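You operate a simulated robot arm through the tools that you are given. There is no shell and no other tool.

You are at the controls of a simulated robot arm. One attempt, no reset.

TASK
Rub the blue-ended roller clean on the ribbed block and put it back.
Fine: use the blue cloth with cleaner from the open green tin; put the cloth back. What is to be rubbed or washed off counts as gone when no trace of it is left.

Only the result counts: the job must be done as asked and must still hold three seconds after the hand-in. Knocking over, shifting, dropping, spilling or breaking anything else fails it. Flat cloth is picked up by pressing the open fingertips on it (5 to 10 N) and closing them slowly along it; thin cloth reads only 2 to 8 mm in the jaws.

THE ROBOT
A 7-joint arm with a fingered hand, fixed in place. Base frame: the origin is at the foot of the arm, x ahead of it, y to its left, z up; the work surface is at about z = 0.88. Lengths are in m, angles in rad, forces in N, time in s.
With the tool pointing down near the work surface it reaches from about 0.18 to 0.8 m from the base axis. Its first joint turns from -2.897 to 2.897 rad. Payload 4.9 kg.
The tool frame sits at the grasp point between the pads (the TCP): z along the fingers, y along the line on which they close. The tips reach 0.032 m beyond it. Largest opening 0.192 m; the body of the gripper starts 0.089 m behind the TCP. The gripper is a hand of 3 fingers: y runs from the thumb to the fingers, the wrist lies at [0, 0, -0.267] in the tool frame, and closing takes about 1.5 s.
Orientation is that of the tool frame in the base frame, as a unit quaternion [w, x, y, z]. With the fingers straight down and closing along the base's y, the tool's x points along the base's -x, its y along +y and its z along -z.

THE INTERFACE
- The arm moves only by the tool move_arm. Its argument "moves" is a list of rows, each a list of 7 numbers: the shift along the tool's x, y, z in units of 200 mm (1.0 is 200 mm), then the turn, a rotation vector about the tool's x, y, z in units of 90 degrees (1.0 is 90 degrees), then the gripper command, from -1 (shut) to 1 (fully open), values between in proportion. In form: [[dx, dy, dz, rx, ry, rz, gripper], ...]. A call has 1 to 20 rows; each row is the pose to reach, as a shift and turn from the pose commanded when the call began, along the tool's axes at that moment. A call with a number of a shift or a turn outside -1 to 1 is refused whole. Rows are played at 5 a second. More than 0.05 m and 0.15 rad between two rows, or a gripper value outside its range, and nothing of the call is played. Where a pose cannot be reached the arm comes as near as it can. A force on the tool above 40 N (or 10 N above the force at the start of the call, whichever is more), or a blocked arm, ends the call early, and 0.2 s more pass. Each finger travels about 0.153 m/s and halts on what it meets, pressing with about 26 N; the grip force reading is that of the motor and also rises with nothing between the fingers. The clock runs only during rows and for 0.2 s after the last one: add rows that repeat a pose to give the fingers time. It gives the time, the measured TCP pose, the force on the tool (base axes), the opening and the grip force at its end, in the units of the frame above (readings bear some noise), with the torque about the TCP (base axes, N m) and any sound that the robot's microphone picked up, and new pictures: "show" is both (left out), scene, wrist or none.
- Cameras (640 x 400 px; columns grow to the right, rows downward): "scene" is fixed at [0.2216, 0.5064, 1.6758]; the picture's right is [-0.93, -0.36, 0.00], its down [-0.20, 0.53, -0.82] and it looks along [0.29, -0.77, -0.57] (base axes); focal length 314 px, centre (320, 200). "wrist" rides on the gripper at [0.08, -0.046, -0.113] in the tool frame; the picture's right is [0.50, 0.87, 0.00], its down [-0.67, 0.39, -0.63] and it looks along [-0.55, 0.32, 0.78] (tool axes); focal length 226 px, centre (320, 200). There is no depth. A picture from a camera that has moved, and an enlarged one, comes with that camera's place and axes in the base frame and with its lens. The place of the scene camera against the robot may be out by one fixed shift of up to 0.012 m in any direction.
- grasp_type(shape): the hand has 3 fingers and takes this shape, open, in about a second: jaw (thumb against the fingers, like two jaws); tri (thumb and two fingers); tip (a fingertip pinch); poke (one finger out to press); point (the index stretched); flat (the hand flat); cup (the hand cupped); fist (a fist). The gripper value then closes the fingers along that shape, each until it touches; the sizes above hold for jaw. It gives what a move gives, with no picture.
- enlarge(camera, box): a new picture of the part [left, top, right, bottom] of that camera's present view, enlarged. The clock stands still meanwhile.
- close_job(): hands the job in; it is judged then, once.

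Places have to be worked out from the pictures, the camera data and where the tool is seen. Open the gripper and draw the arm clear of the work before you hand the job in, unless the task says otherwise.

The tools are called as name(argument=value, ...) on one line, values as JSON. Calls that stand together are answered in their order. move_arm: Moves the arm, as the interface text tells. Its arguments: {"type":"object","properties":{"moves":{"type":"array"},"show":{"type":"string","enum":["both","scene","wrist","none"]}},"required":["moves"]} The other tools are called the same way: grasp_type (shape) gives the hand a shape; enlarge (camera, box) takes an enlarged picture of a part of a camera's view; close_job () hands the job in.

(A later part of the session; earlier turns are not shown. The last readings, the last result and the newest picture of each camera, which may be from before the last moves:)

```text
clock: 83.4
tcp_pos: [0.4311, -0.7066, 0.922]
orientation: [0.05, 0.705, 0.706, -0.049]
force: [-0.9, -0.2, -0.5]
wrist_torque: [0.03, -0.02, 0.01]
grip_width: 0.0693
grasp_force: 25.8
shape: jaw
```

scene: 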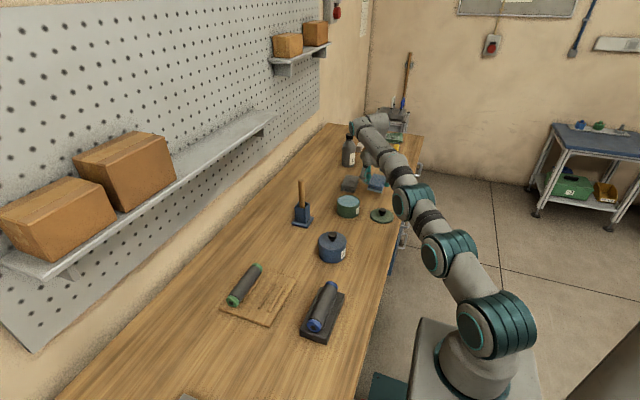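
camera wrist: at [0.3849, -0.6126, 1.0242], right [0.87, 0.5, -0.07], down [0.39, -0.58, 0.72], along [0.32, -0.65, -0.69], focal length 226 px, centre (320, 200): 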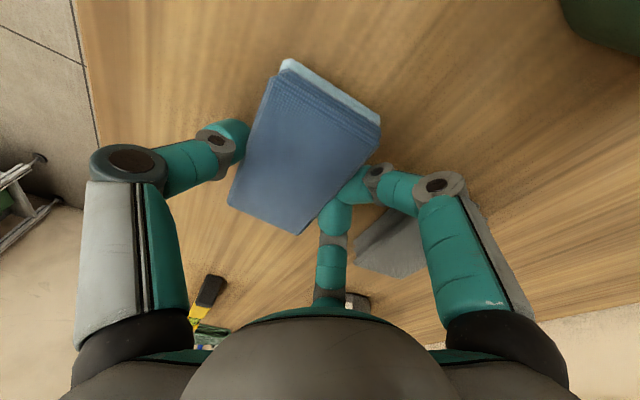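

move_arm(moves=[[0.001, 0, 0.005, 0, 0, 0, -0.4], [0.002, 0, 0.01, 0, 0, 0, -0.4], [0.002, 0, 0.01, 0, 0, 0, -0.4]], show="wrist")

enlarge(camera="scene", box=[345, 160, 405, 210])

```text
clock: 84.2
tcp_pos: [0.4317, -0.7076, 0.9193]
orientation: [0.05, 0.705, 0.706, -0.049]
force: [0.4, 0.3, 0.4]
wrist_torque: [-0.02, 0.05, 0.01]
grip_width: 0.0692
grasp_force: 25.9
shape: jaw
camera wrist: at [0.3851, -0.6121, 1.0206], right [0.87, 0.5, -0.07], down [0.39, -0.58, 0.72], along [0.32, -0.65, -0.69], focal length 226 px, centre (320, 200)
```

wrist: 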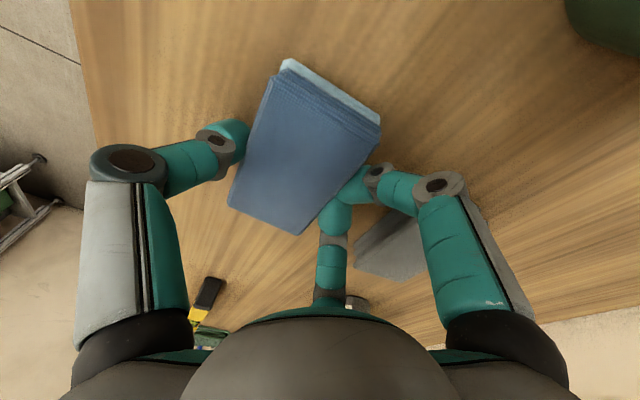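

```text
8.00 times, centred on (375, 185) of scene
camera zoom: at [0.2216, 0.5064, 1.6758], right [-0.93, -0.36, 0.0], down [-0.2, 0.53, -0.82], along [0.29, -0.77, -0.57], focal length 2512 px, centre (-120, 320)
```

zoom: 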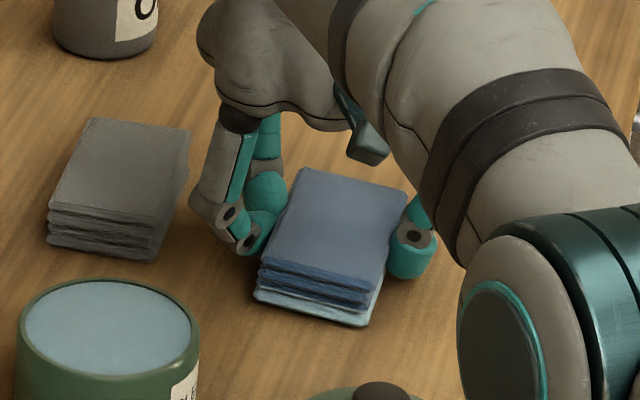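

The cloth is at its original outline and just touching the table. I'll release it with a small opening, then rise a few millimetres while opening more so the tips clear the table.

move_arm(moves=[[0, 0, 0.003, 0, 0, 0, -0.35], [0, 0, 0.003, 0, 0, 0, -0.28], [0, 0, 0.003, 0, 0, 0, -0.22], [0, 0, -0.005, 0, 0, 0, -0.18], [0, 0, -0.012, 0, 0, 0, -0.12], [0, 0, -0.02, 0, 0, 0, -0.06], [0, 0, -0.025, 0, 0, 0, 0.0], [0, 0, -0.025, 0, 0, 0, 0.0]], show="wrist")

enlarge(camera="scene", box=[345, 160, 405, 210])

enlarge(camera="wrist", box=[220, 60, 440, 260])

```text
clock: 86.0
tcp_pos: [0.4303, -0.7054, 0.9256]
orientation: [0.049, 0.705, 0.706, -0.049]
force: [0.2, 0.1, -0.2]
wrist_torque: [0.02, -0.06, 0.03]
grip_width: 0.0957
grasp_force: 0.0
shape: jaw
camera wrist: at [0.3847, -0.6111, 1.0262], right [0.87, 0.5, -0.07], down [0.39, -0.58, 0.72], along [0.32, -0.65, -0.69], focal length 226 px, centre (320, 200)
```

wrist: 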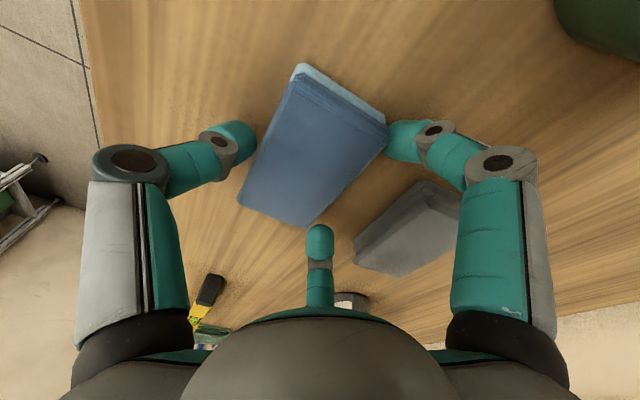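

```text
8.00 times, centred on (375, 185) of scene
camera zoom: at [0.2216, 0.5064, 1.6758], right [-0.93, -0.36, 0.0], down [-0.2, 0.53, -0.82], along [0.29, -0.77, -0.57], focal length 2512 px, centre (-120, 320)
```

zoom: 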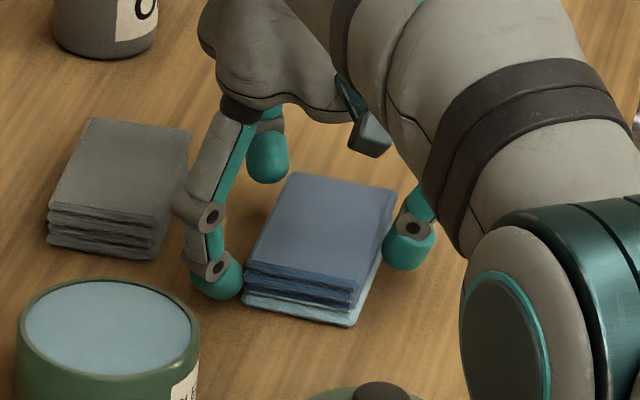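

```text
2.00 times, centred on (330, 160) of wrist
camera zoom: at [0.3847, -0.6111, 1.0262], right [0.87, 0.5, -0.07], down [0.39, -0.58, 0.72], along [0.32, -0.65, -0.69], focal length 452 px, centre (300, 280)
```

zoom: 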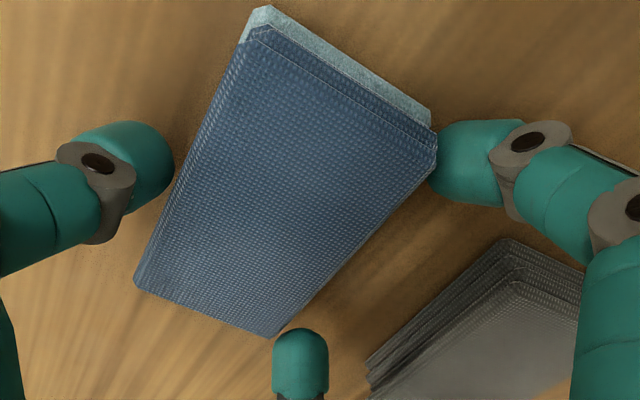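

The cloth lies back on its spot (within about 6 mm) beside the grey one, undisturbed. I'll withdraw straight back along the tool axis.

move_arm(moves=[[0, 0, -0.05, 0, 0, 0, 0.0], [0, 0, -0.12, 0, 0, 0, 0.0], [0.03, 0, -0.2, 0, 0, 0, 0.0], [0.1, 0, -0.3, 0, 0, 0, 0.0], [0.2, 0.02, -0.4, 0, 0, 0, 0.0], [0.3, 0.04, -0.5, 0, 0, 0, 0.0], [0.4, 0.06, -0.6, 0, 0, 0, 0.0], [0.4, 0.06, -0.6, 0, 0, 0, 0.0]])

enlarge(camera="scene", box=[330, 150, 410, 230])

```text
clock: 87.8
tcp_pos: [0.445, -0.6109, 1.0344]
orientation: [0.049, 0.705, 0.706, -0.049]
force: [0.9, 0.5, 0.0]
wrist_torque: [0.02, 0.01, 0.04]
grip_width: 0.0955
grasp_force: 0.1
shape: jaw
camera wrist: at [0.3992, -0.5163, 1.1359], right [0.87, 0.5, -0.07], down [0.39, -0.58, 0.72], along [0.32, -0.65, -0.69], focal length 226 px, centre (320, 200)
```

scene: 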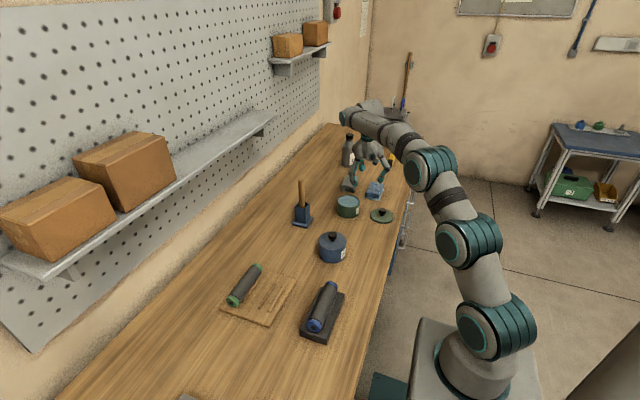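
wrist: 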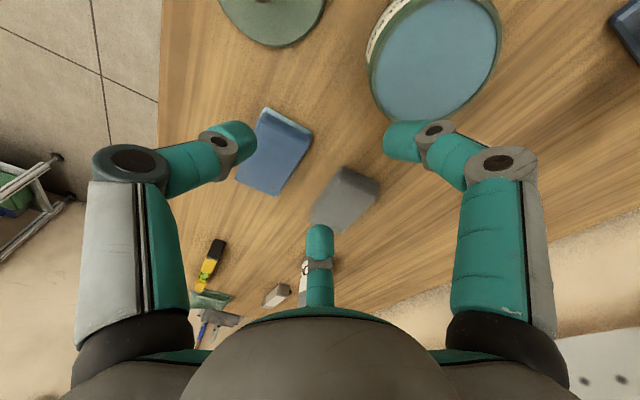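

```text
5.00 times, centred on (370, 190) of scene
camera zoom: at [0.2216, 0.5064, 1.6758], right [-0.93, -0.36, 0.0], down [-0.2, 0.53, -0.82], along [0.29, -0.77, -0.57], focal length 1570 px, centre (70, 250)
```

zoom: 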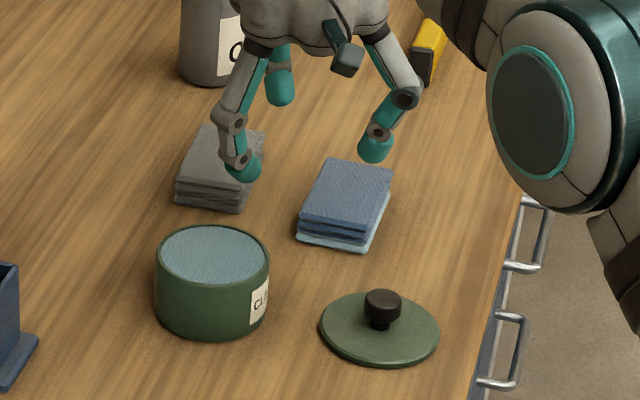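

Everything around the cloth and tin is as it was. I'll now bring the hand upright and travel back to the roller, passing above the blue tin.

move_arm(moves=[[0.1, 0, -0.1, 0, 0.013, 0, 0.0], [0.21, -0.005, -0.2, 0, 0.026, 0, 0.0], [0.33, -0.01, -0.29, 0, 0.04, 0, 0.0], [0.45, -0.015, -0.36, 0, 0.053, 0, 0.0], [0.57, -0.02, -0.42, 0, 0.067, 0, 0.0], [0.69, -0.025, -0.46, 0, 0.08, 0, 0.0], [0.794, -0.025, -0.493, 0, 0.0889, 0, 0.0], [0.794, -0.025, -0.493, 0, 0.0889, 0, 0.0]], show="none")

move_arm(moves=[[0.17, 0, 0, 0, 0, 0, -0.1], [0.34, 0, 0, 0, 0, 0, -0.2], [0.51, 0, 0, 0, 0, 0, -0.2], [0.68, 0, 0, 0, 0, 0, -0.2], [0.85, 0, 0, 0, 0, 0, -0.2], [1, 0, 0, 0, 0, 0, -0.2]], show="none")

```text
clock: 89.6
tcp_pos: [0.4394, -0.4409, 1.1092]
orientation: [0.0, 0.706, 0.708, 0.0]
force: [-0.6, -0.5, 0.2]
wrist_torque: [-0.02, 0.03, 0.01]
grip_width: 0.0958
grasp_force: 0.0
shape: jaw
```

```text
clock: 91.0
tcp_pos: [0.4391, -0.236, 1.1064]
orientation: [0.0, 0.707, 0.707, 0.0]
force: [0.1, 0.5, -0.7]
wrist_torque: [-0.01, 0.01, 0.02]
grip_width: 0.077
grasp_force: 0.0
shape: jaw
```

move_arm(moves=[[0.16, -0.02, 0, 0, 0, 0, -0.2], [0.32, -0.04, 0.02, 0, 0, 0, -0.2], [0.48, -0.06, 0.06, 0, 0, 0, -0.2], [0.64, -0.08, 0.12, 0, 0, 0, -0.2], [0.8, -0.082, 0.2, 0, 0, 0, -0.2], [0.95, -0.082, 0.28, 0, 0, 0, -0.2], [0.98, -0.082, 0.36, 0, 0, 0, -0.2], [0.98, -0.082, 0.4, 0, 0, 0, -0.2], [0.98, -0.082, 0.4, 0, 0, 0, -0.2]])

enlarge(camera="wrist", box=[200, 0, 440, 220])

```text
clock: 93.0
tcp_pos: [0.4195, -0.0432, 1.0259]
orientation: [0.0, 0.707, 0.708, 0.0]
force: [-0.5, 0.6, 0.5]
wrist_torque: [-0.02, 0.01, 0.02]
grip_width: 0.077
grasp_force: 0.1
shape: jaw
camera wrist: at [0.3745, 0.0366, 1.1395], right [0.87, 0.5, 0.0], down [0.39, -0.67, 0.63], along [0.32, -0.55, -0.78], focal length 226 px, centre (320, 200)
```

scene: 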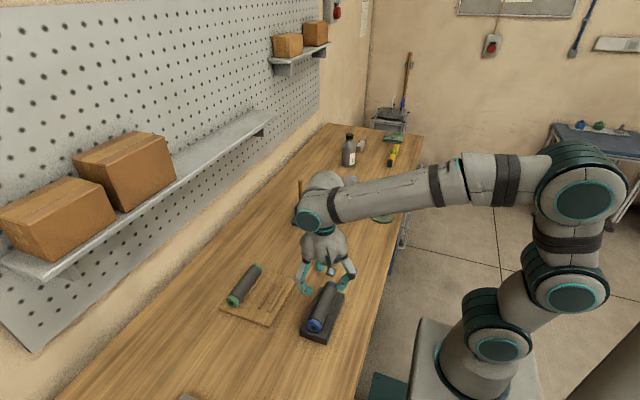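
wrist: 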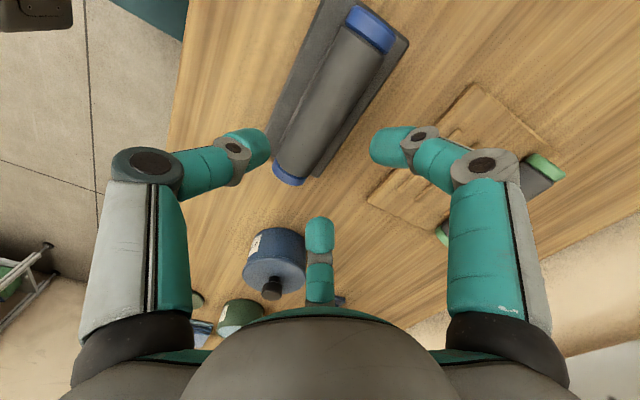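

```text
1.82 times, centred on (320, 110) of wrist
camera zoom: at [0.3745, 0.0366, 1.1395], right [0.87, 0.5, 0.0], down [0.39, -0.67, 0.63], along [0.32, -0.55, -0.78], focal length 411 px, centre (320, 364)
```

zoom: 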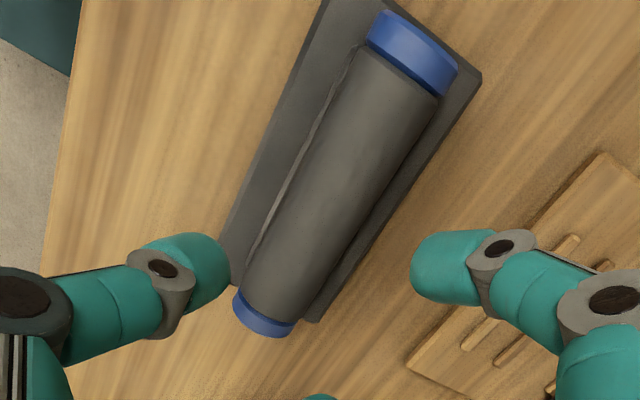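

The roller still lies in the same place (axis x≈0.412, centre y≈-0.02). I'll align over it and descend to the same grip pose as before.

move_arm(moves=[[0.04, 0.006, 0.05, 0, 0, 0, -0.2], [0.08, 0.012, 0.1, 0, 0, 0, -0.2], [0.12, 0.0165, 0.15, 0, 0, 0, -0.2], [0.1235, 0.0165, 0.22, 0, 0, 0, -0.2], [0.1235, 0.0165, 0.28, 0, 0, 0, -0.2], [0.1235, 0.0165, 0.33, 0, 0, 0, -0.2], [0.1235, 0.0165, 0.375, 0, 0, 0, -0.2], [0.1235, 0.0165, 0.385, 0, 0, 0, -0.2], [0.1235, 0.0165, 0.385, 0, 0, 0, -0.2]], show="wrist")

enlarge(camera="wrist", box=[200, 20, 440, 260])

```text
clock: 95.0
tcp_pos: [0.424, -0.02, 0.9515]
orientation: [0.0, 0.706, 0.708, 0.0]
force: [0.8, -0.8, -0.4]
wrist_torque: [0.03, -0.01, -0.02]
grip_width: 0.077
grasp_force: 0.1
shape: jaw
camera wrist: at [0.3789, 0.0602, 1.0639], right [0.87, 0.5, 0.0], down [0.39, -0.67, 0.63], along [0.32, -0.55, -0.78], focal length 226 px, centre (320, 200)
```

wrist: 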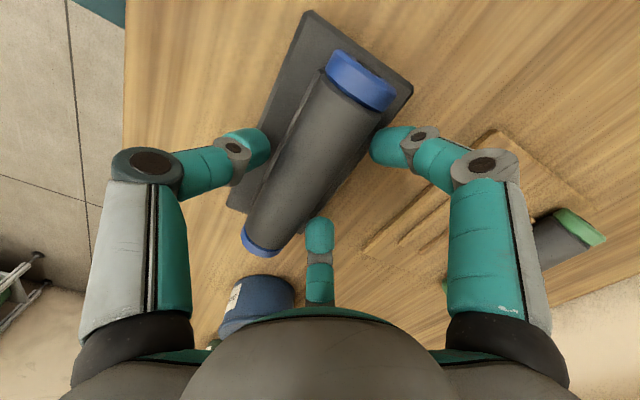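

```text
1.67 times, centred on (320, 140) of wrist
camera zoom: at [0.3789, 0.0602, 1.0639], right [0.87, 0.5, 0.0], down [0.39, -0.67, 0.63], along [0.32, -0.55, -0.78], focal length 377 px, centre (320, 300)
```

zoom: 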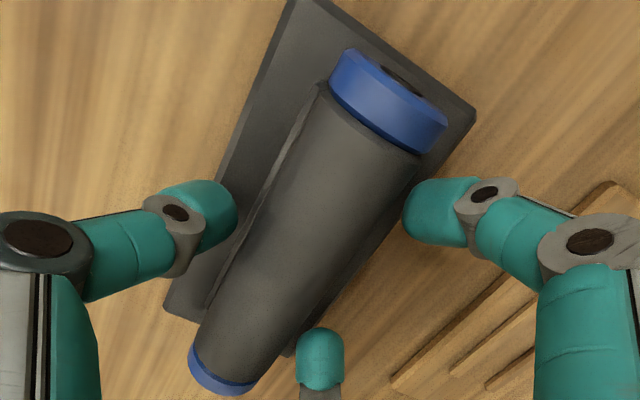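

The view matches the earlier release pose. I'll lower 2 mm and close on the roller.

move_arm(moves=[[0.004, -0.004, 0.01, 0, 0, 0, -0.2], [0.004, -0.004, 0.01, 0, 0, 0, -0.3], [0.004, -0.004, 0.01, 0, 0, 0, -0.4], [0.004, -0.004, 0.01, 0, 0, 0, -0.5], [0.004, -0.004, 0.01, 0, 0, 0, -0.55], [0.004, -0.004, 0.01, 0, 0, 0, -0.6], [0.004, -0.004, 0.01, 0, 0, 0, -0.7], [0.004, -0.004, 0.01, 0, 0, 0, -0.8], [0.004, -0.004, 0.01, 0, 0, 0, -0.8]], show="none")

move_arm(moves=[[0, 0, -0.02, 0, 0, 0, -0.8], [0, 0, -0.05, 0, 0, 0, -0.8], [0, 0, -0.1, 0, 0, 0, -0.8], [0, 0, -0.16, 0, 0, 0, -0.8], [0, 0, -0.22, 0, 0, 0, -0.8], [0, 0, -0.28, 0, 0, 0, -0.8], [0, 0, -0.28, 0, 0, 0, -0.8]])

enlarge(camera="wrist", box=[200, 20, 440, 260])

enlarge(camera="scene", box=[280, 240, 360, 350])

```text
clock: 97.0
tcp_pos: [0.4243, -0.0189, 0.9482]
orientation: [0.0, 0.707, 0.708, 0.0]
force: [-0.7, 0.6, 0.0]
wrist_torque: [0.0, 0.06, -0.05]
grip_width: 0.0385
grasp_force: 25.9
shape: jaw
```

```text
clock: 98.6
tcp_pos: [0.4236, -0.0177, 1.0046]
orientation: [-0.001, 0.706, 0.708, 0.0]
force: [0.1, 0.1, -1.3]
wrist_torque: [0.03, -0.03, 0.02]
grip_width: 0.0381
grasp_force: 26.2
shape: jaw
camera wrist: at [0.3775, 0.0624, 1.1171], right [0.87, 0.5, 0.0], down [0.39, -0.67, 0.63], along [0.32, -0.55, -0.78], focal length 226 px, centre (320, 200)
```

scene: 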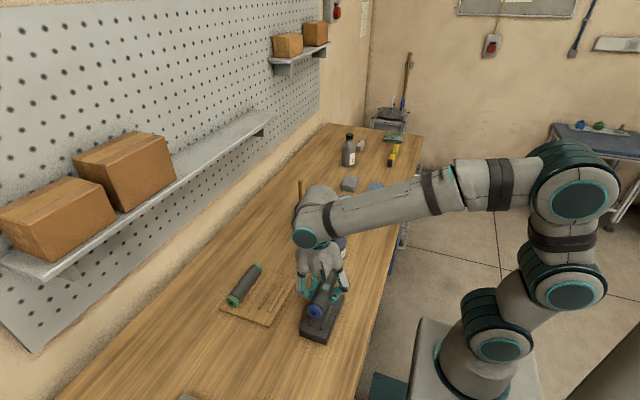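
wrist: 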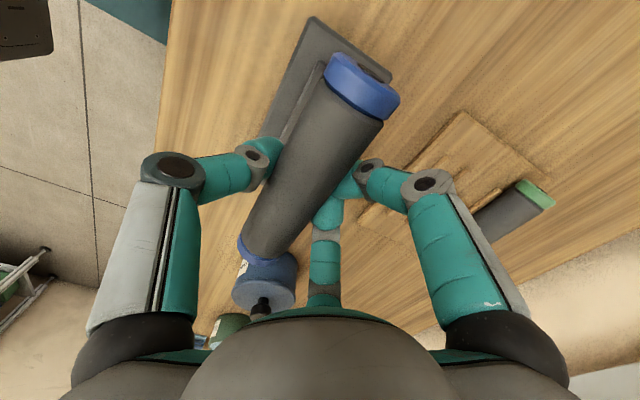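

```text
1.67 times, centred on (320, 140) of wrist
camera zoom: at [0.3775, 0.0624, 1.1171], right [0.87, 0.5, 0.0], down [0.39, -0.67, 0.63], along [0.32, -0.55, -0.78], focal length 377 px, centre (320, 300)
```

zoom: 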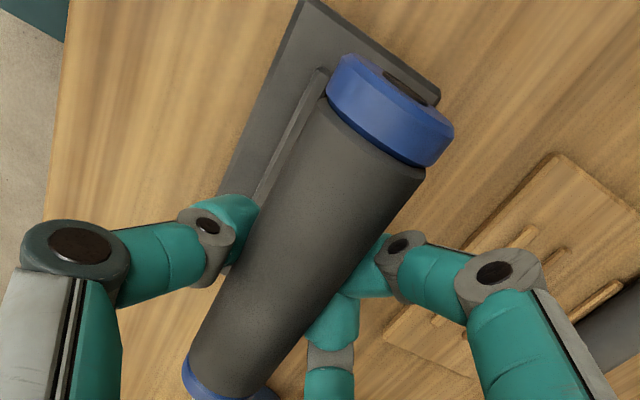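

```text
3.64 times, centred on (320, 295) of scene
camera zoom: at [0.2216, 0.5064, 1.6758], right [-0.93, -0.36, 0.0], down [-0.2, 0.53, -0.82], along [0.29, -0.77, -0.57], focal length 1142 px, centre (320, -146)
```

zoom: 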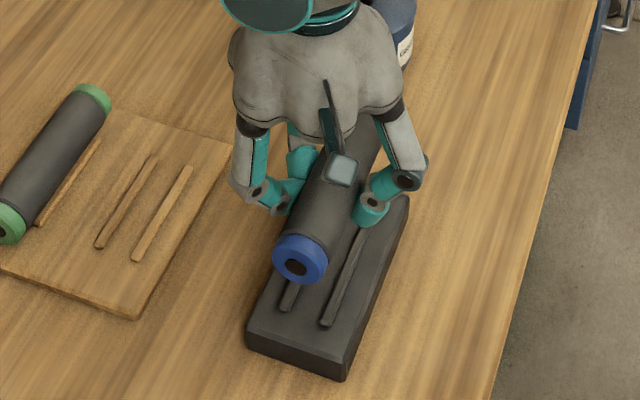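

The clean roller is held (0.038 m), seated slightly higher in the fingers than before, but stable. I'll carry it back above its cradle on the tray at this height.

move_arm(moves=[[0, 0.08, -0.03, 0, 0, 0, -0.8], [0, 0.18, -0.03, 0, 0, 0, -0.8], [0, 0.29, -0.03, 0, 0, 0, -0.8], [0, 0.4, -0.03, 0, 0, 0, -0.8], [0, 0.51, -0.03, 0, 0, 0, -0.8], [0, 0.62, -0.03, 0, 0, 0, -0.8], [0, 0.73, -0.03, 0, 0, 0, -0.8], [0, 0.8, -0.03, 0, 0, 0, -0.8], [0, 0.827, -0.03, 0, 0, 0, -0.8], [0, 0.827, -0.03, 0, 0, 0, -0.8]])

enlarge(camera="wrist", box=[200, 20, 440, 260])

enlarge(camera="scene", box=[210, 220, 330, 330])

```text
clock: 100.8
tcp_pos: [0.5893, -0.0174, 1.0081]
orientation: [0.0, 0.707, 0.707, 0.0]
force: [0.7, 0.6, -2.0]
wrist_torque: [-0.04, -0.03, 0.04]
grip_width: 0.0378
grasp_force: 25.5
shape: jaw
camera wrist: at [0.5437, 0.061, 1.1213], right [0.87, 0.5, 0.0], down [0.39, -0.67, 0.63], along [0.32, -0.55, -0.78], focal length 226 px, centre (320, 200)
```

scene: 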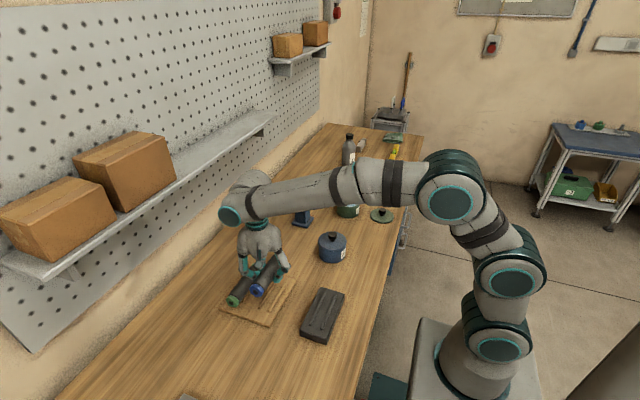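
wrist: 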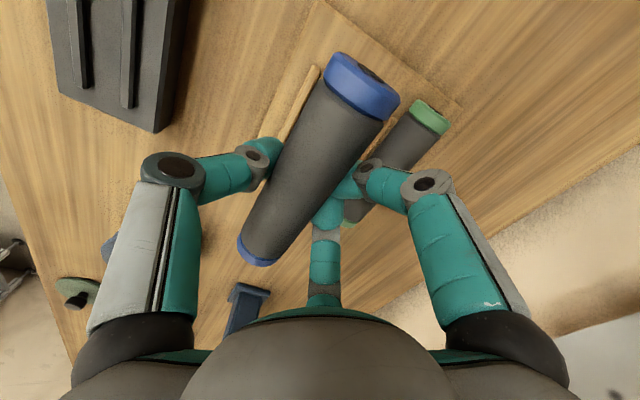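

```text
1.67 times, centred on (320, 140) of wrist
camera zoom: at [0.5437, 0.061, 1.1213], right [0.87, 0.5, 0.0], down [0.39, -0.67, 0.63], along [0.32, -0.55, -0.78], focal length 377 px, centre (320, 300)
```

zoom: 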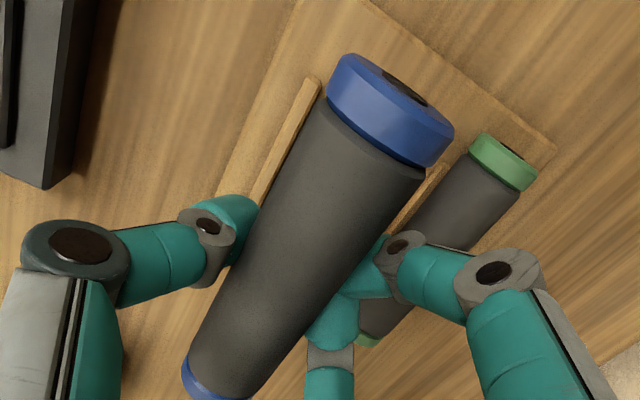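

```text
3.64 times, centred on (270, 275) of scene
camera zoom: at [0.2216, 0.5064, 1.6758], right [-0.93, -0.36, 0.0], down [-0.2, 0.53, -0.82], along [0.29, -0.77, -0.57], focal length 1142 px, centre (502, -73)
```

zoom: 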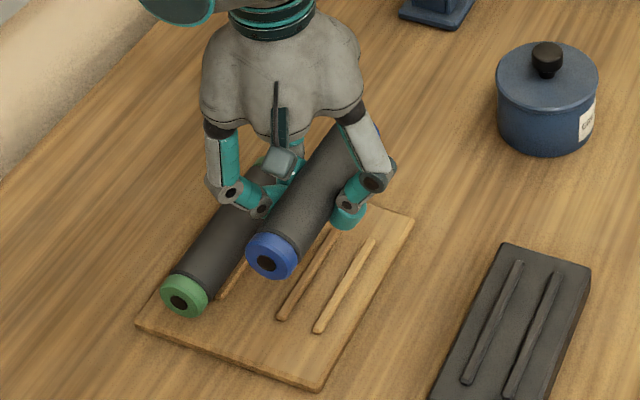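

The roller is aligned over its cradle (x≈0.5775). I'll lower to about 1 cm above seating and check.

move_arm(moves=[[0, 0, 0.06, 0, 0, 0, -0.8], [0, 0, 0.12, 0, 0, 0, -0.8], [0, 0, 0.18, 0, 0, 0, -0.8], [0, 0, 0.24, 0, 0, 0, -0.8], [0, 0, 0.3, 0, 0, 0, -0.8], [0, 0, 0.345, 0, 0, 0, -0.8], [0, 0, 0.345, 0, 0, 0, -0.8]], show="wrist")

enlarge(camera="wrist", box=[200, 20, 440, 260])

enlarge(camera="scene", box=[225, 240, 305, 330])

```text
clock: 102.4
tcp_pos: [0.5897, -0.0199, 0.9416]
orientation: [0.001, 0.706, 0.708, 0.0]
force: [-0.6, 0.5, -2.4]
wrist_torque: [0.02, -0.01, -0.01]
grip_width: 0.0383
grasp_force: 25.9
shape: jaw
camera wrist: at [0.5432, 0.0607, 1.0552], right [0.87, 0.5, 0.0], down [0.39, -0.67, 0.63], along [0.32, -0.55, -0.78], focal length 226 px, centre (320, 200)
```

wrist: 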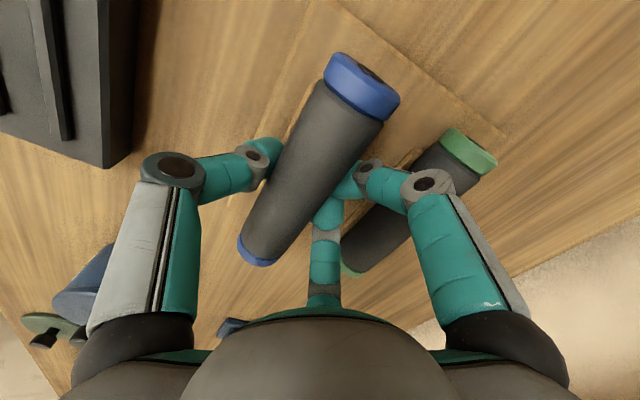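

```text
1.67 times, centred on (320, 140) of wrist
camera zoom: at [0.5432, 0.0607, 1.0552], right [0.87, 0.5, 0.0], down [0.39, -0.67, 0.63], along [0.32, -0.55, -0.78], focal length 377 px, centre (320, 300)
```

zoom: 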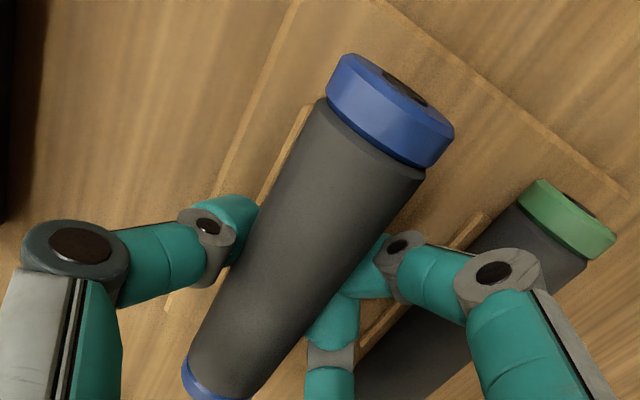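

```text
4.44 times, centred on (265, 285) of scene
camera zoom: at [0.2216, 0.5064, 1.6758], right [-0.93, -0.36, 0.0], down [-0.2, 0.53, -0.82], along [0.29, -0.77, -0.57], focal length 1395 px, centre (564, -178)
```

zoom: 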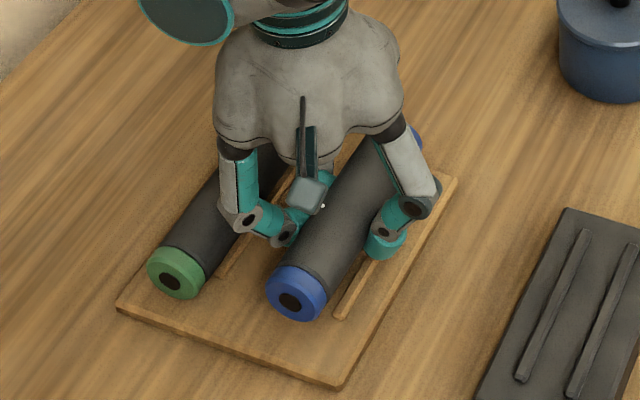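

Alignment looks right. I'll lower further in small steps, watching the force.

move_arm(moves=[[0.004, 0, 0.015, 0, 0, 0, -0.8], [0.006, 0, 0.03, 0, 0, 0, -0.8], [0.006, 0, 0.045, 0, 0, 0, -0.8], [0.006, 0, 0.058, 0, 0, 0, -0.8], [0.006, 0, 0.058, 0, 0, 0, -0.8]], show="none")

```text
clock: 103.6
tcp_pos: [0.5893, -0.0161, 0.9299]
orientation: [0.001, 0.706, 0.708, 0.0]
force: [-1.1, 1.9, 3.1]
wrist_torque: [0.05, 0.21, -0.06]
grip_width: 0.0381
grasp_force: 26.5
shape: jaw
```

A light contact (about 5 N) appeared on the thumb side. I'll look closely before releasing.

enlarge(camera="wrist", box=[230, 20, 410, 160])

enlarge(camera="scene", box=[235, 260, 295, 330])

```text
2.86 times, centred on (320, 90) of wrist
camera zoom: at [0.5439, 0.0625, 1.0434], right [0.87, 0.5, 0.0], down [0.39, -0.67, 0.63], along [0.32, -0.55, -0.78], focal length 646 px, centre (320, 514)
```

zoom: 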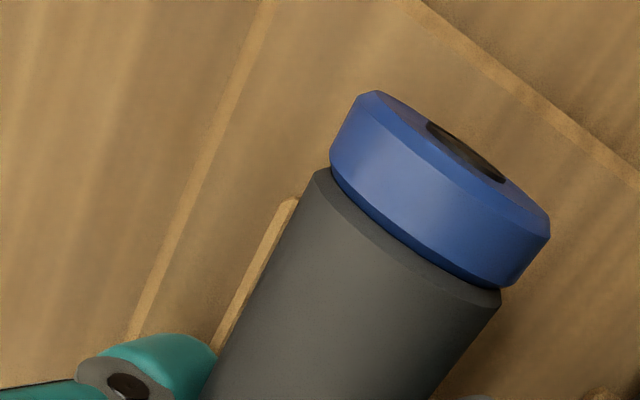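

```text
5.71 times, centred on (265, 295) of scene
camera zoom: at [0.2216, 0.5064, 1.6758], right [-0.93, -0.36, 0.0], down [-0.2, 0.53, -0.82], along [0.29, -0.77, -0.57], focal length 1794 px, centre (634, -343)
```

zoom: 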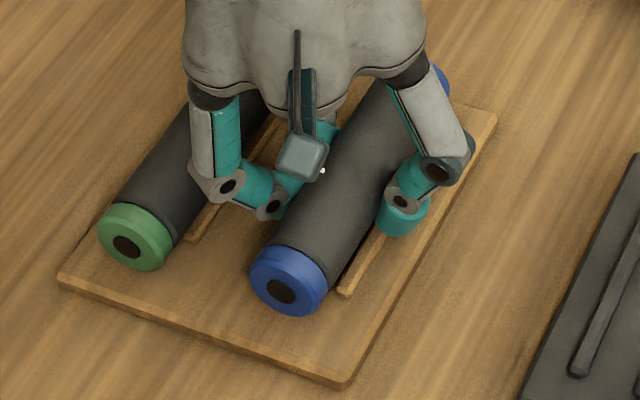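

The roller is laterally aligned with its old place and about 6 mm above seating; the thumb tip is just touching the rail. I'll rise 1 mm and open very slowly so the roller settles between the opening tips.

move_arm(moves=[[0, 0, -0.006, 0, 0, 0, -0.7], [0, 0, -0.008, 0, 0, 0, -0.63], [0, 0, -0.008, 0, 0, 0, -0.61], [0, 0, -0.008, 0, 0, 0, -0.6], [0, 0, -0.008, 0, 0, 0, -0.59], [0, 0, -0.008, 0, 0, 0, -0.58], [0, 0, -0.008, 0, 0, 0, -0.57], [0, 0, -0.008, 0, 0, 0, -0.56], [0, 0, -0.008, 0, 0, 0, -0.55], [0, 0, -0.008, 0, 0, 0, -0.54], [0, 0, -0.008, 0, 0, 0, -0.53], [0, 0, -0.008, 0, 0, 0, -0.52]], show="wrist")

enlarge(camera="scene", box=[235, 260, 295, 330])

enlarge(camera="wrist", box=[200, 20, 440, 260])

```text
clock: 106.2
tcp_pos: [0.5874, -0.0164, 0.9311]
orientation: [0.0, 0.706, 0.708, -0.001]
force: [0.9, -0.1, -2.4]
wrist_torque: [0.02, -0.01, 0.0]
grip_width: 0.0456
grasp_force: 0.1
shape: jaw
camera wrist: at [0.5435, 0.0632, 1.0446], right [0.87, 0.5, 0.0], down [0.39, -0.67, 0.63], along [0.32, -0.55, -0.78], focal length 226 px, centre (320, 200)
```

wrist: 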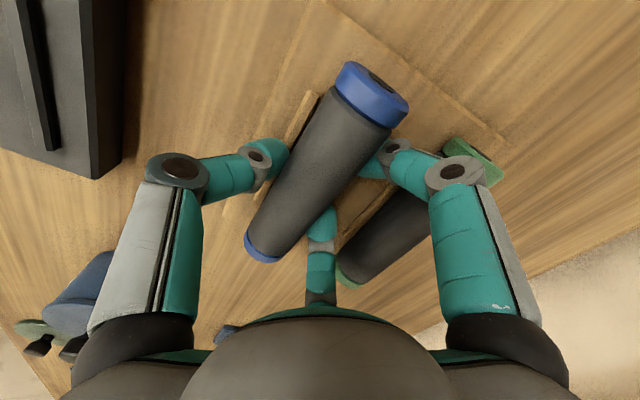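

```text
5.71 times, centred on (265, 295) of scene
camera zoom: at [0.2216, 0.5064, 1.6758], right [-0.93, -0.36, 0.0], down [-0.2, 0.53, -0.82], along [0.29, -0.77, -0.57], focal length 1794 px, centre (634, -343)
```

zoom: 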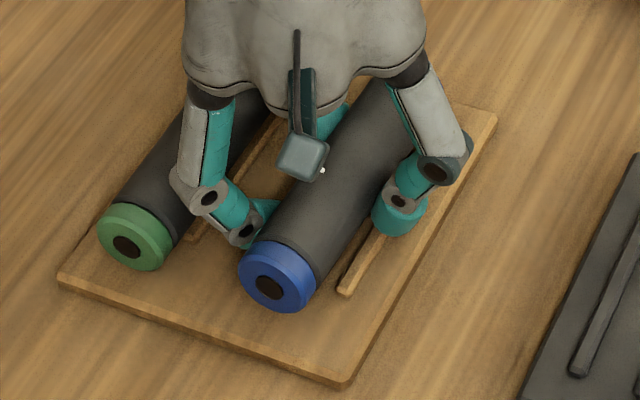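

```text
1.67 times, centred on (320, 140) of wrist
camera zoom: at [0.5435, 0.0632, 1.0446], right [0.87, 0.5, 0.0], down [0.39, -0.67, 0.63], along [0.32, -0.55, -0.78], focal length 377 px, centre (320, 300)
```

zoom: 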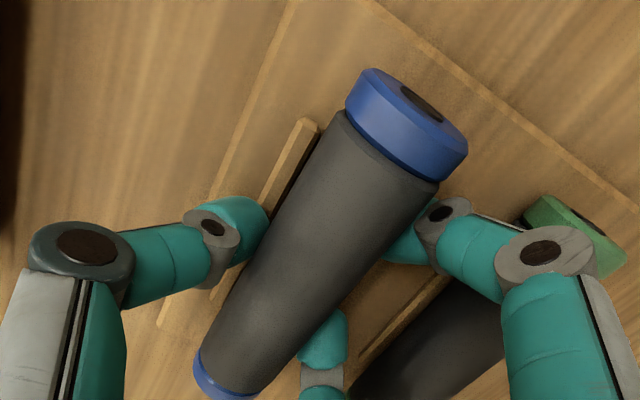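

The roller rests on the tips and has drifted about 4 mm toward +x of the cradle centre. I'll shift the hand 4 mm toward -x and continue opening in fine steps.

move_arm(moves=[[0, -0.01, 0, 0, 0, 0, -0.52], [0, -0.02, 0, 0, 0, 0, -0.52], [0, -0.02, 0, 0, 0, 0, -0.51], [0, -0.02, 0, 0, 0, 0, -0.5], [0, -0.02, 0, 0, 0, 0, -0.49], [0, -0.02, 0, 0, 0, 0, -0.48], [0, -0.02, 0, 0, 0, 0, -0.47], [0, -0.02, 0, 0, 0, 0, -0.47]], show="wrist")

enlarge(camera="scene", box=[235, 260, 295, 330])

enlarge(camera="wrist", box=[200, 20, 440, 260])

```text
clock: 108.0
tcp_pos: [0.5855, -0.0171, 0.9318]
orientation: [0.0, 0.706, 0.708, 0.0]
force: [-0.3, 0.4, -1.8]
wrist_torque: [0.02, 0.0, 0.0]
grip_width: 0.0505
grasp_force: 0.0
shape: jaw
camera wrist: at [0.5399, 0.0631, 1.0452], right [0.87, 0.5, 0.0], down [0.39, -0.67, 0.63], along [0.32, -0.55, -0.78], focal length 226 px, centre (320, 200)
```

wrist: 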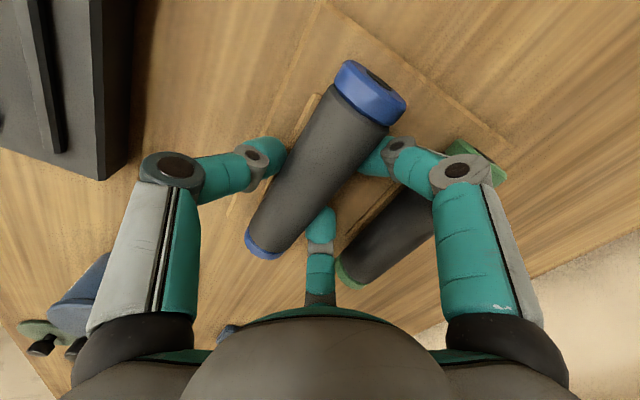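

```text
5.71 times, centred on (265, 295) of scene
camera zoom: at [0.2216, 0.5064, 1.6758], right [-0.93, -0.36, 0.0], down [-0.2, 0.53, -0.82], along [0.29, -0.77, -0.57], focal length 1794 px, centre (634, -343)
```

zoom: 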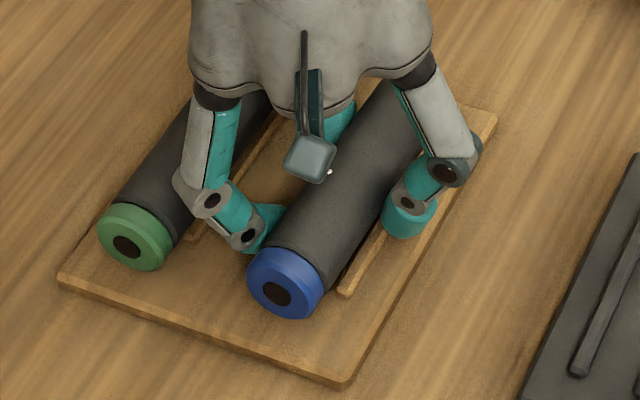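

```text
1.67 times, centred on (320, 140) of wrist
camera zoom: at [0.5399, 0.0631, 1.0452], right [0.87, 0.5, 0.0], down [0.39, -0.67, 0.63], along [0.32, -0.55, -0.78], focal length 377 px, centre (320, 300)
```

zoom: 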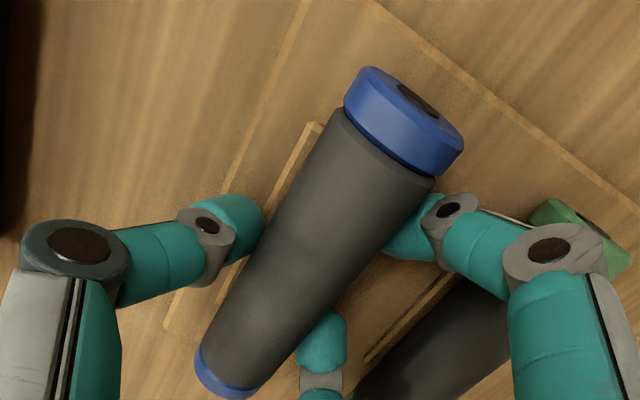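

It is settling gradually and still supported by the tips. I'll shift another 2.5 mm toward -x and keep opening slowly.

move_arm(moves=[[0, -0.006, 0, 0, 0, 0, -0.47], [0, -0.0125, 0, 0, 0, 0, -0.46], [0, -0.0125, 0, 0, 0, 0, -0.45], [0, -0.0125, 0, 0, 0, 0, -0.44], [0, -0.0125, 0, 0, 0, 0, -0.43], [0, -0.0125, 0, 0, 0, 0, -0.42], [0, -0.0125, 0, 0, 0, 0, -0.41], [0, -0.0125, 0, 0, 0, 0, -0.4], [0, -0.0125, 0, 0, 0, 0, -0.4]], show="wrist")

enlarge(camera="scene", box=[235, 260, 295, 330])

enlarge(camera="wrist", box=[200, 20, 440, 260])

```text
clock: 110.0
tcp_pos: [0.5823, -0.0163, 0.9314]
orientation: [0.0, 0.707, 0.707, 0.0]
force: [0.4, 0.7, -1.5]
wrist_torque: [0.01, 0.02, -0.01]
grip_width: 0.0571
grasp_force: 0.0
shape: jaw
camera wrist: at [0.5369, 0.063, 1.0448], right [0.87, 0.5, 0.0], down [0.39, -0.67, 0.63], along [0.32, -0.55, -0.78], focal length 226 px, centre (320, 200)
```

wrist: 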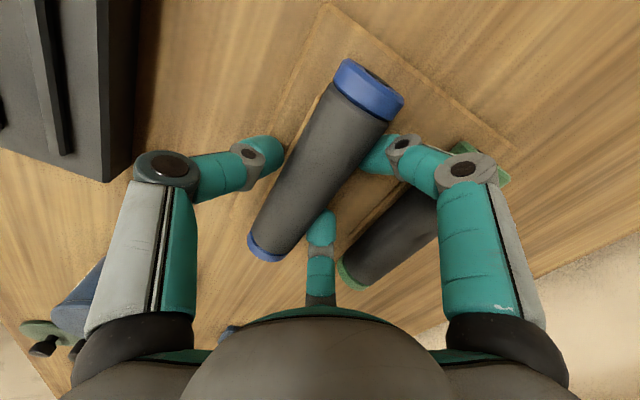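

```text
5.71 times, centred on (265, 295) of scene
camera zoom: at [0.2216, 0.5064, 1.6758], right [-0.93, -0.36, 0.0], down [-0.2, 0.53, -0.82], along [0.29, -0.77, -0.57], focal length 1794 px, centre (634, -343)
```

zoom: 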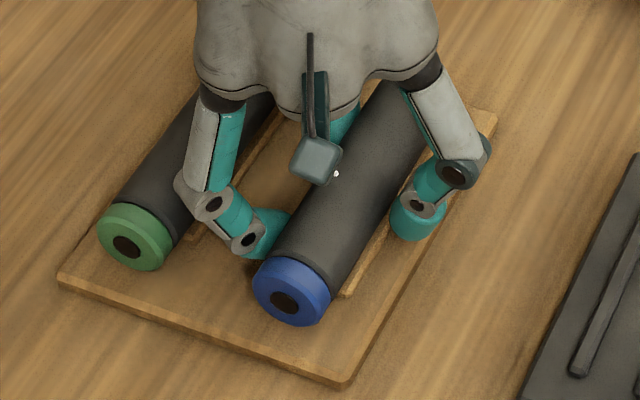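

```text
1.67 times, centred on (320, 140) of wrist
camera zoom: at [0.5369, 0.063, 1.0448], right [0.87, 0.5, 0.0], down [0.39, -0.67, 0.63], along [0.32, -0.55, -0.78], focal length 377 px, centre (320, 300)
```

zoom: 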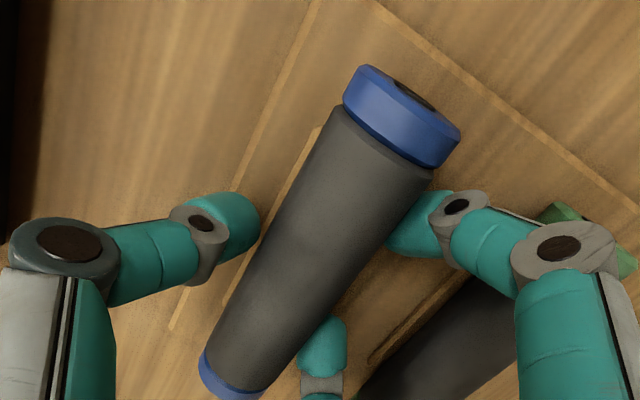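

The roller's hub is now back at its original image position. I'll continue opening and re-centre the hand around it.

move_arm(moves=[[0, 0, 0, 0, 0, 0, -0.38], [0, 0, 0, 0, 0, 0, -0.36], [0, 0, 0, 0, 0, 0, -0.34], [0, 0, 0, 0, 0, 0, -0.32], [0, 0.005, 0, 0, 0, 0, -0.3], [0, 0.01, 0, 0, 0, 0, -0.27], [0, 0.015, 0, 0, 0, 0, -0.24], [0, 0.02, 0, 0, 0, 0, -0.2], [0, 0.025, 0, 0, 0, 0, -0.2], [0, 0.025, 0, 0, 0, 0, -0.2]], show="wrist")

enlarge(camera="scene", box=[235, 260, 295, 330])

enlarge(camera="wrist", box=[200, 20, 440, 260])

```text
clock: 112.2
tcp_pos: [0.5872, -0.0174, 0.9312]
orientation: [0.0, 0.707, 0.708, 0.0]
force: [-0.1, -0.5, 0.2]
wrist_torque: [0.01, 0.0, -0.03]
grip_width: 0.0764
grasp_force: 0.0
shape: jaw
camera wrist: at [0.5421, 0.0628, 1.0446], right [0.87, 0.5, 0.0], down [0.39, -0.67, 0.63], along [0.32, -0.55, -0.78], focal length 226 px, centre (320, 200)
```

wrist: 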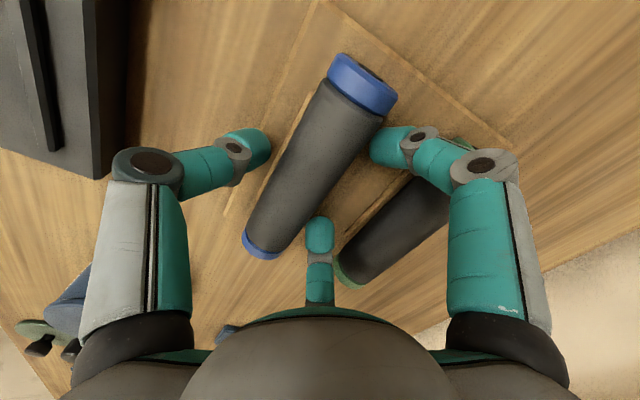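

```text
5.71 times, centred on (265, 295) of scene
camera zoom: at [0.2216, 0.5064, 1.6758], right [-0.93, -0.36, 0.0], down [-0.2, 0.53, -0.82], along [0.29, -0.77, -0.57], focal length 1794 px, centre (634, -343)
```

zoom: 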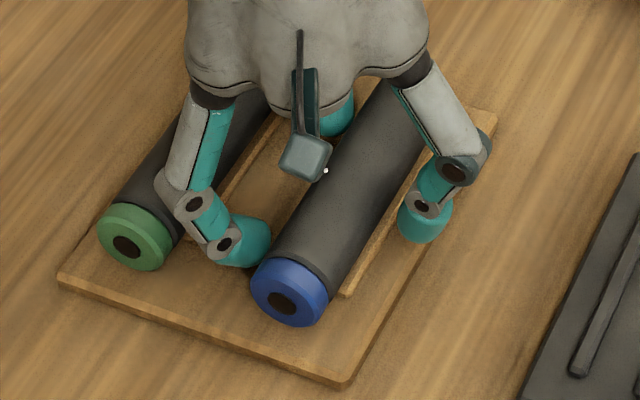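

```text
1.67 times, centred on (320, 140) of wrist
camera zoom: at [0.5421, 0.0628, 1.0446], right [0.87, 0.5, 0.0], down [0.39, -0.67, 0.63], along [0.32, -0.55, -0.78], focal length 377 px, centre (320, 300)
```

zoom: 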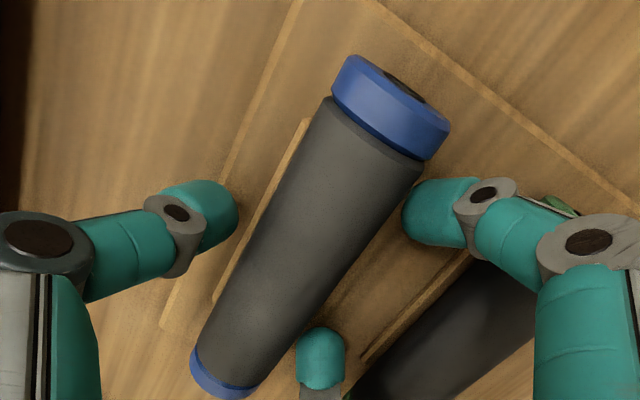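

The force is zero and the roller's end matches its original position between the rails. I'll raise the hand straight up and inspect the whole scene.

move_arm(moves=[[0, 0, -0.05, 0, 0, 0, -0.2], [0, 0, -0.12, 0, 0, 0, -0.2], [0, 0, -0.22, 0, 0, 0, -0.2], [0, 0, -0.35, 0, 0, 0, -0.2], [0, 0, -0.5, 0, 0, 0, -0.2], [0, 0, -0.7, 0, 0, 0, -0.1], [0, 0, -0.9, 0, 0, 0, 0], [0, 0, -1, 0, 0, 0, 0.1], [0, 0, -1, 0, 0, 0, 0.2]])

enlarge(camera="scene", box=[200, 230, 360, 350])

enlarge(camera="wrist", box=[220, 0, 460, 200])

```text
clock: 114.2
tcp_pos: [0.586, -0.0162, 1.1327]
orientation: [0.0, 0.707, 0.708, 0.0]
force: [0.4, -0.1, -0.6]
wrist_torque: [-0.03, 0.0, 0.0]
grip_width: 0.1144
grasp_force: 0.0
shape: jaw
camera wrist: at [0.5406, 0.0642, 1.2445], right [0.87, 0.5, 0.0], down [0.39, -0.67, 0.63], along [0.32, -0.55, -0.78], focal length 226 px, centre (320, 200)
```

scene: 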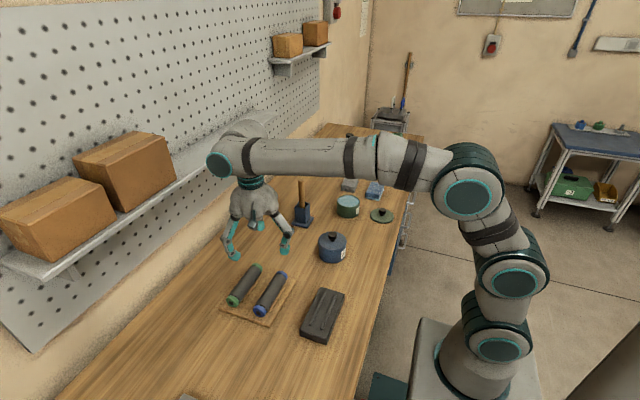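
wrist: 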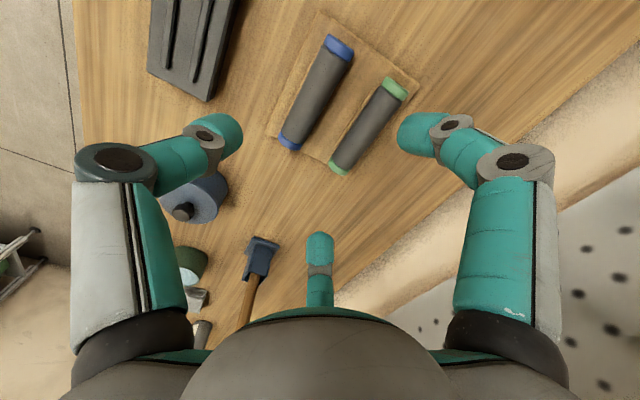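

```text
3.33 times, centred on (280, 290) of scene
camera zoom: at [0.2216, 0.5064, 1.6758], right [-0.93, -0.36, 0.0], down [-0.2, 0.53, -0.82], along [0.29, -0.77, -0.57], focal length 1046 px, centre (453, -100)
```

zoom: 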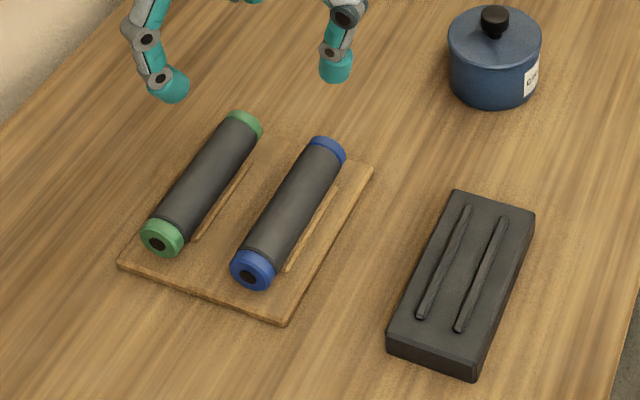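

```text
2.00 times, centred on (340, 100) of wrist
camera zoom: at [0.5406, 0.0642, 1.2445], right [0.87, 0.5, 0.0], down [0.39, -0.67, 0.63], along [0.32, -0.55, -0.78], focal length 452 px, centre (280, 400)
```

zoom: 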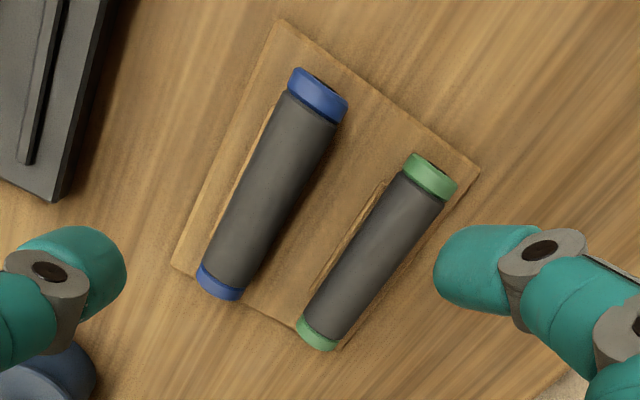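

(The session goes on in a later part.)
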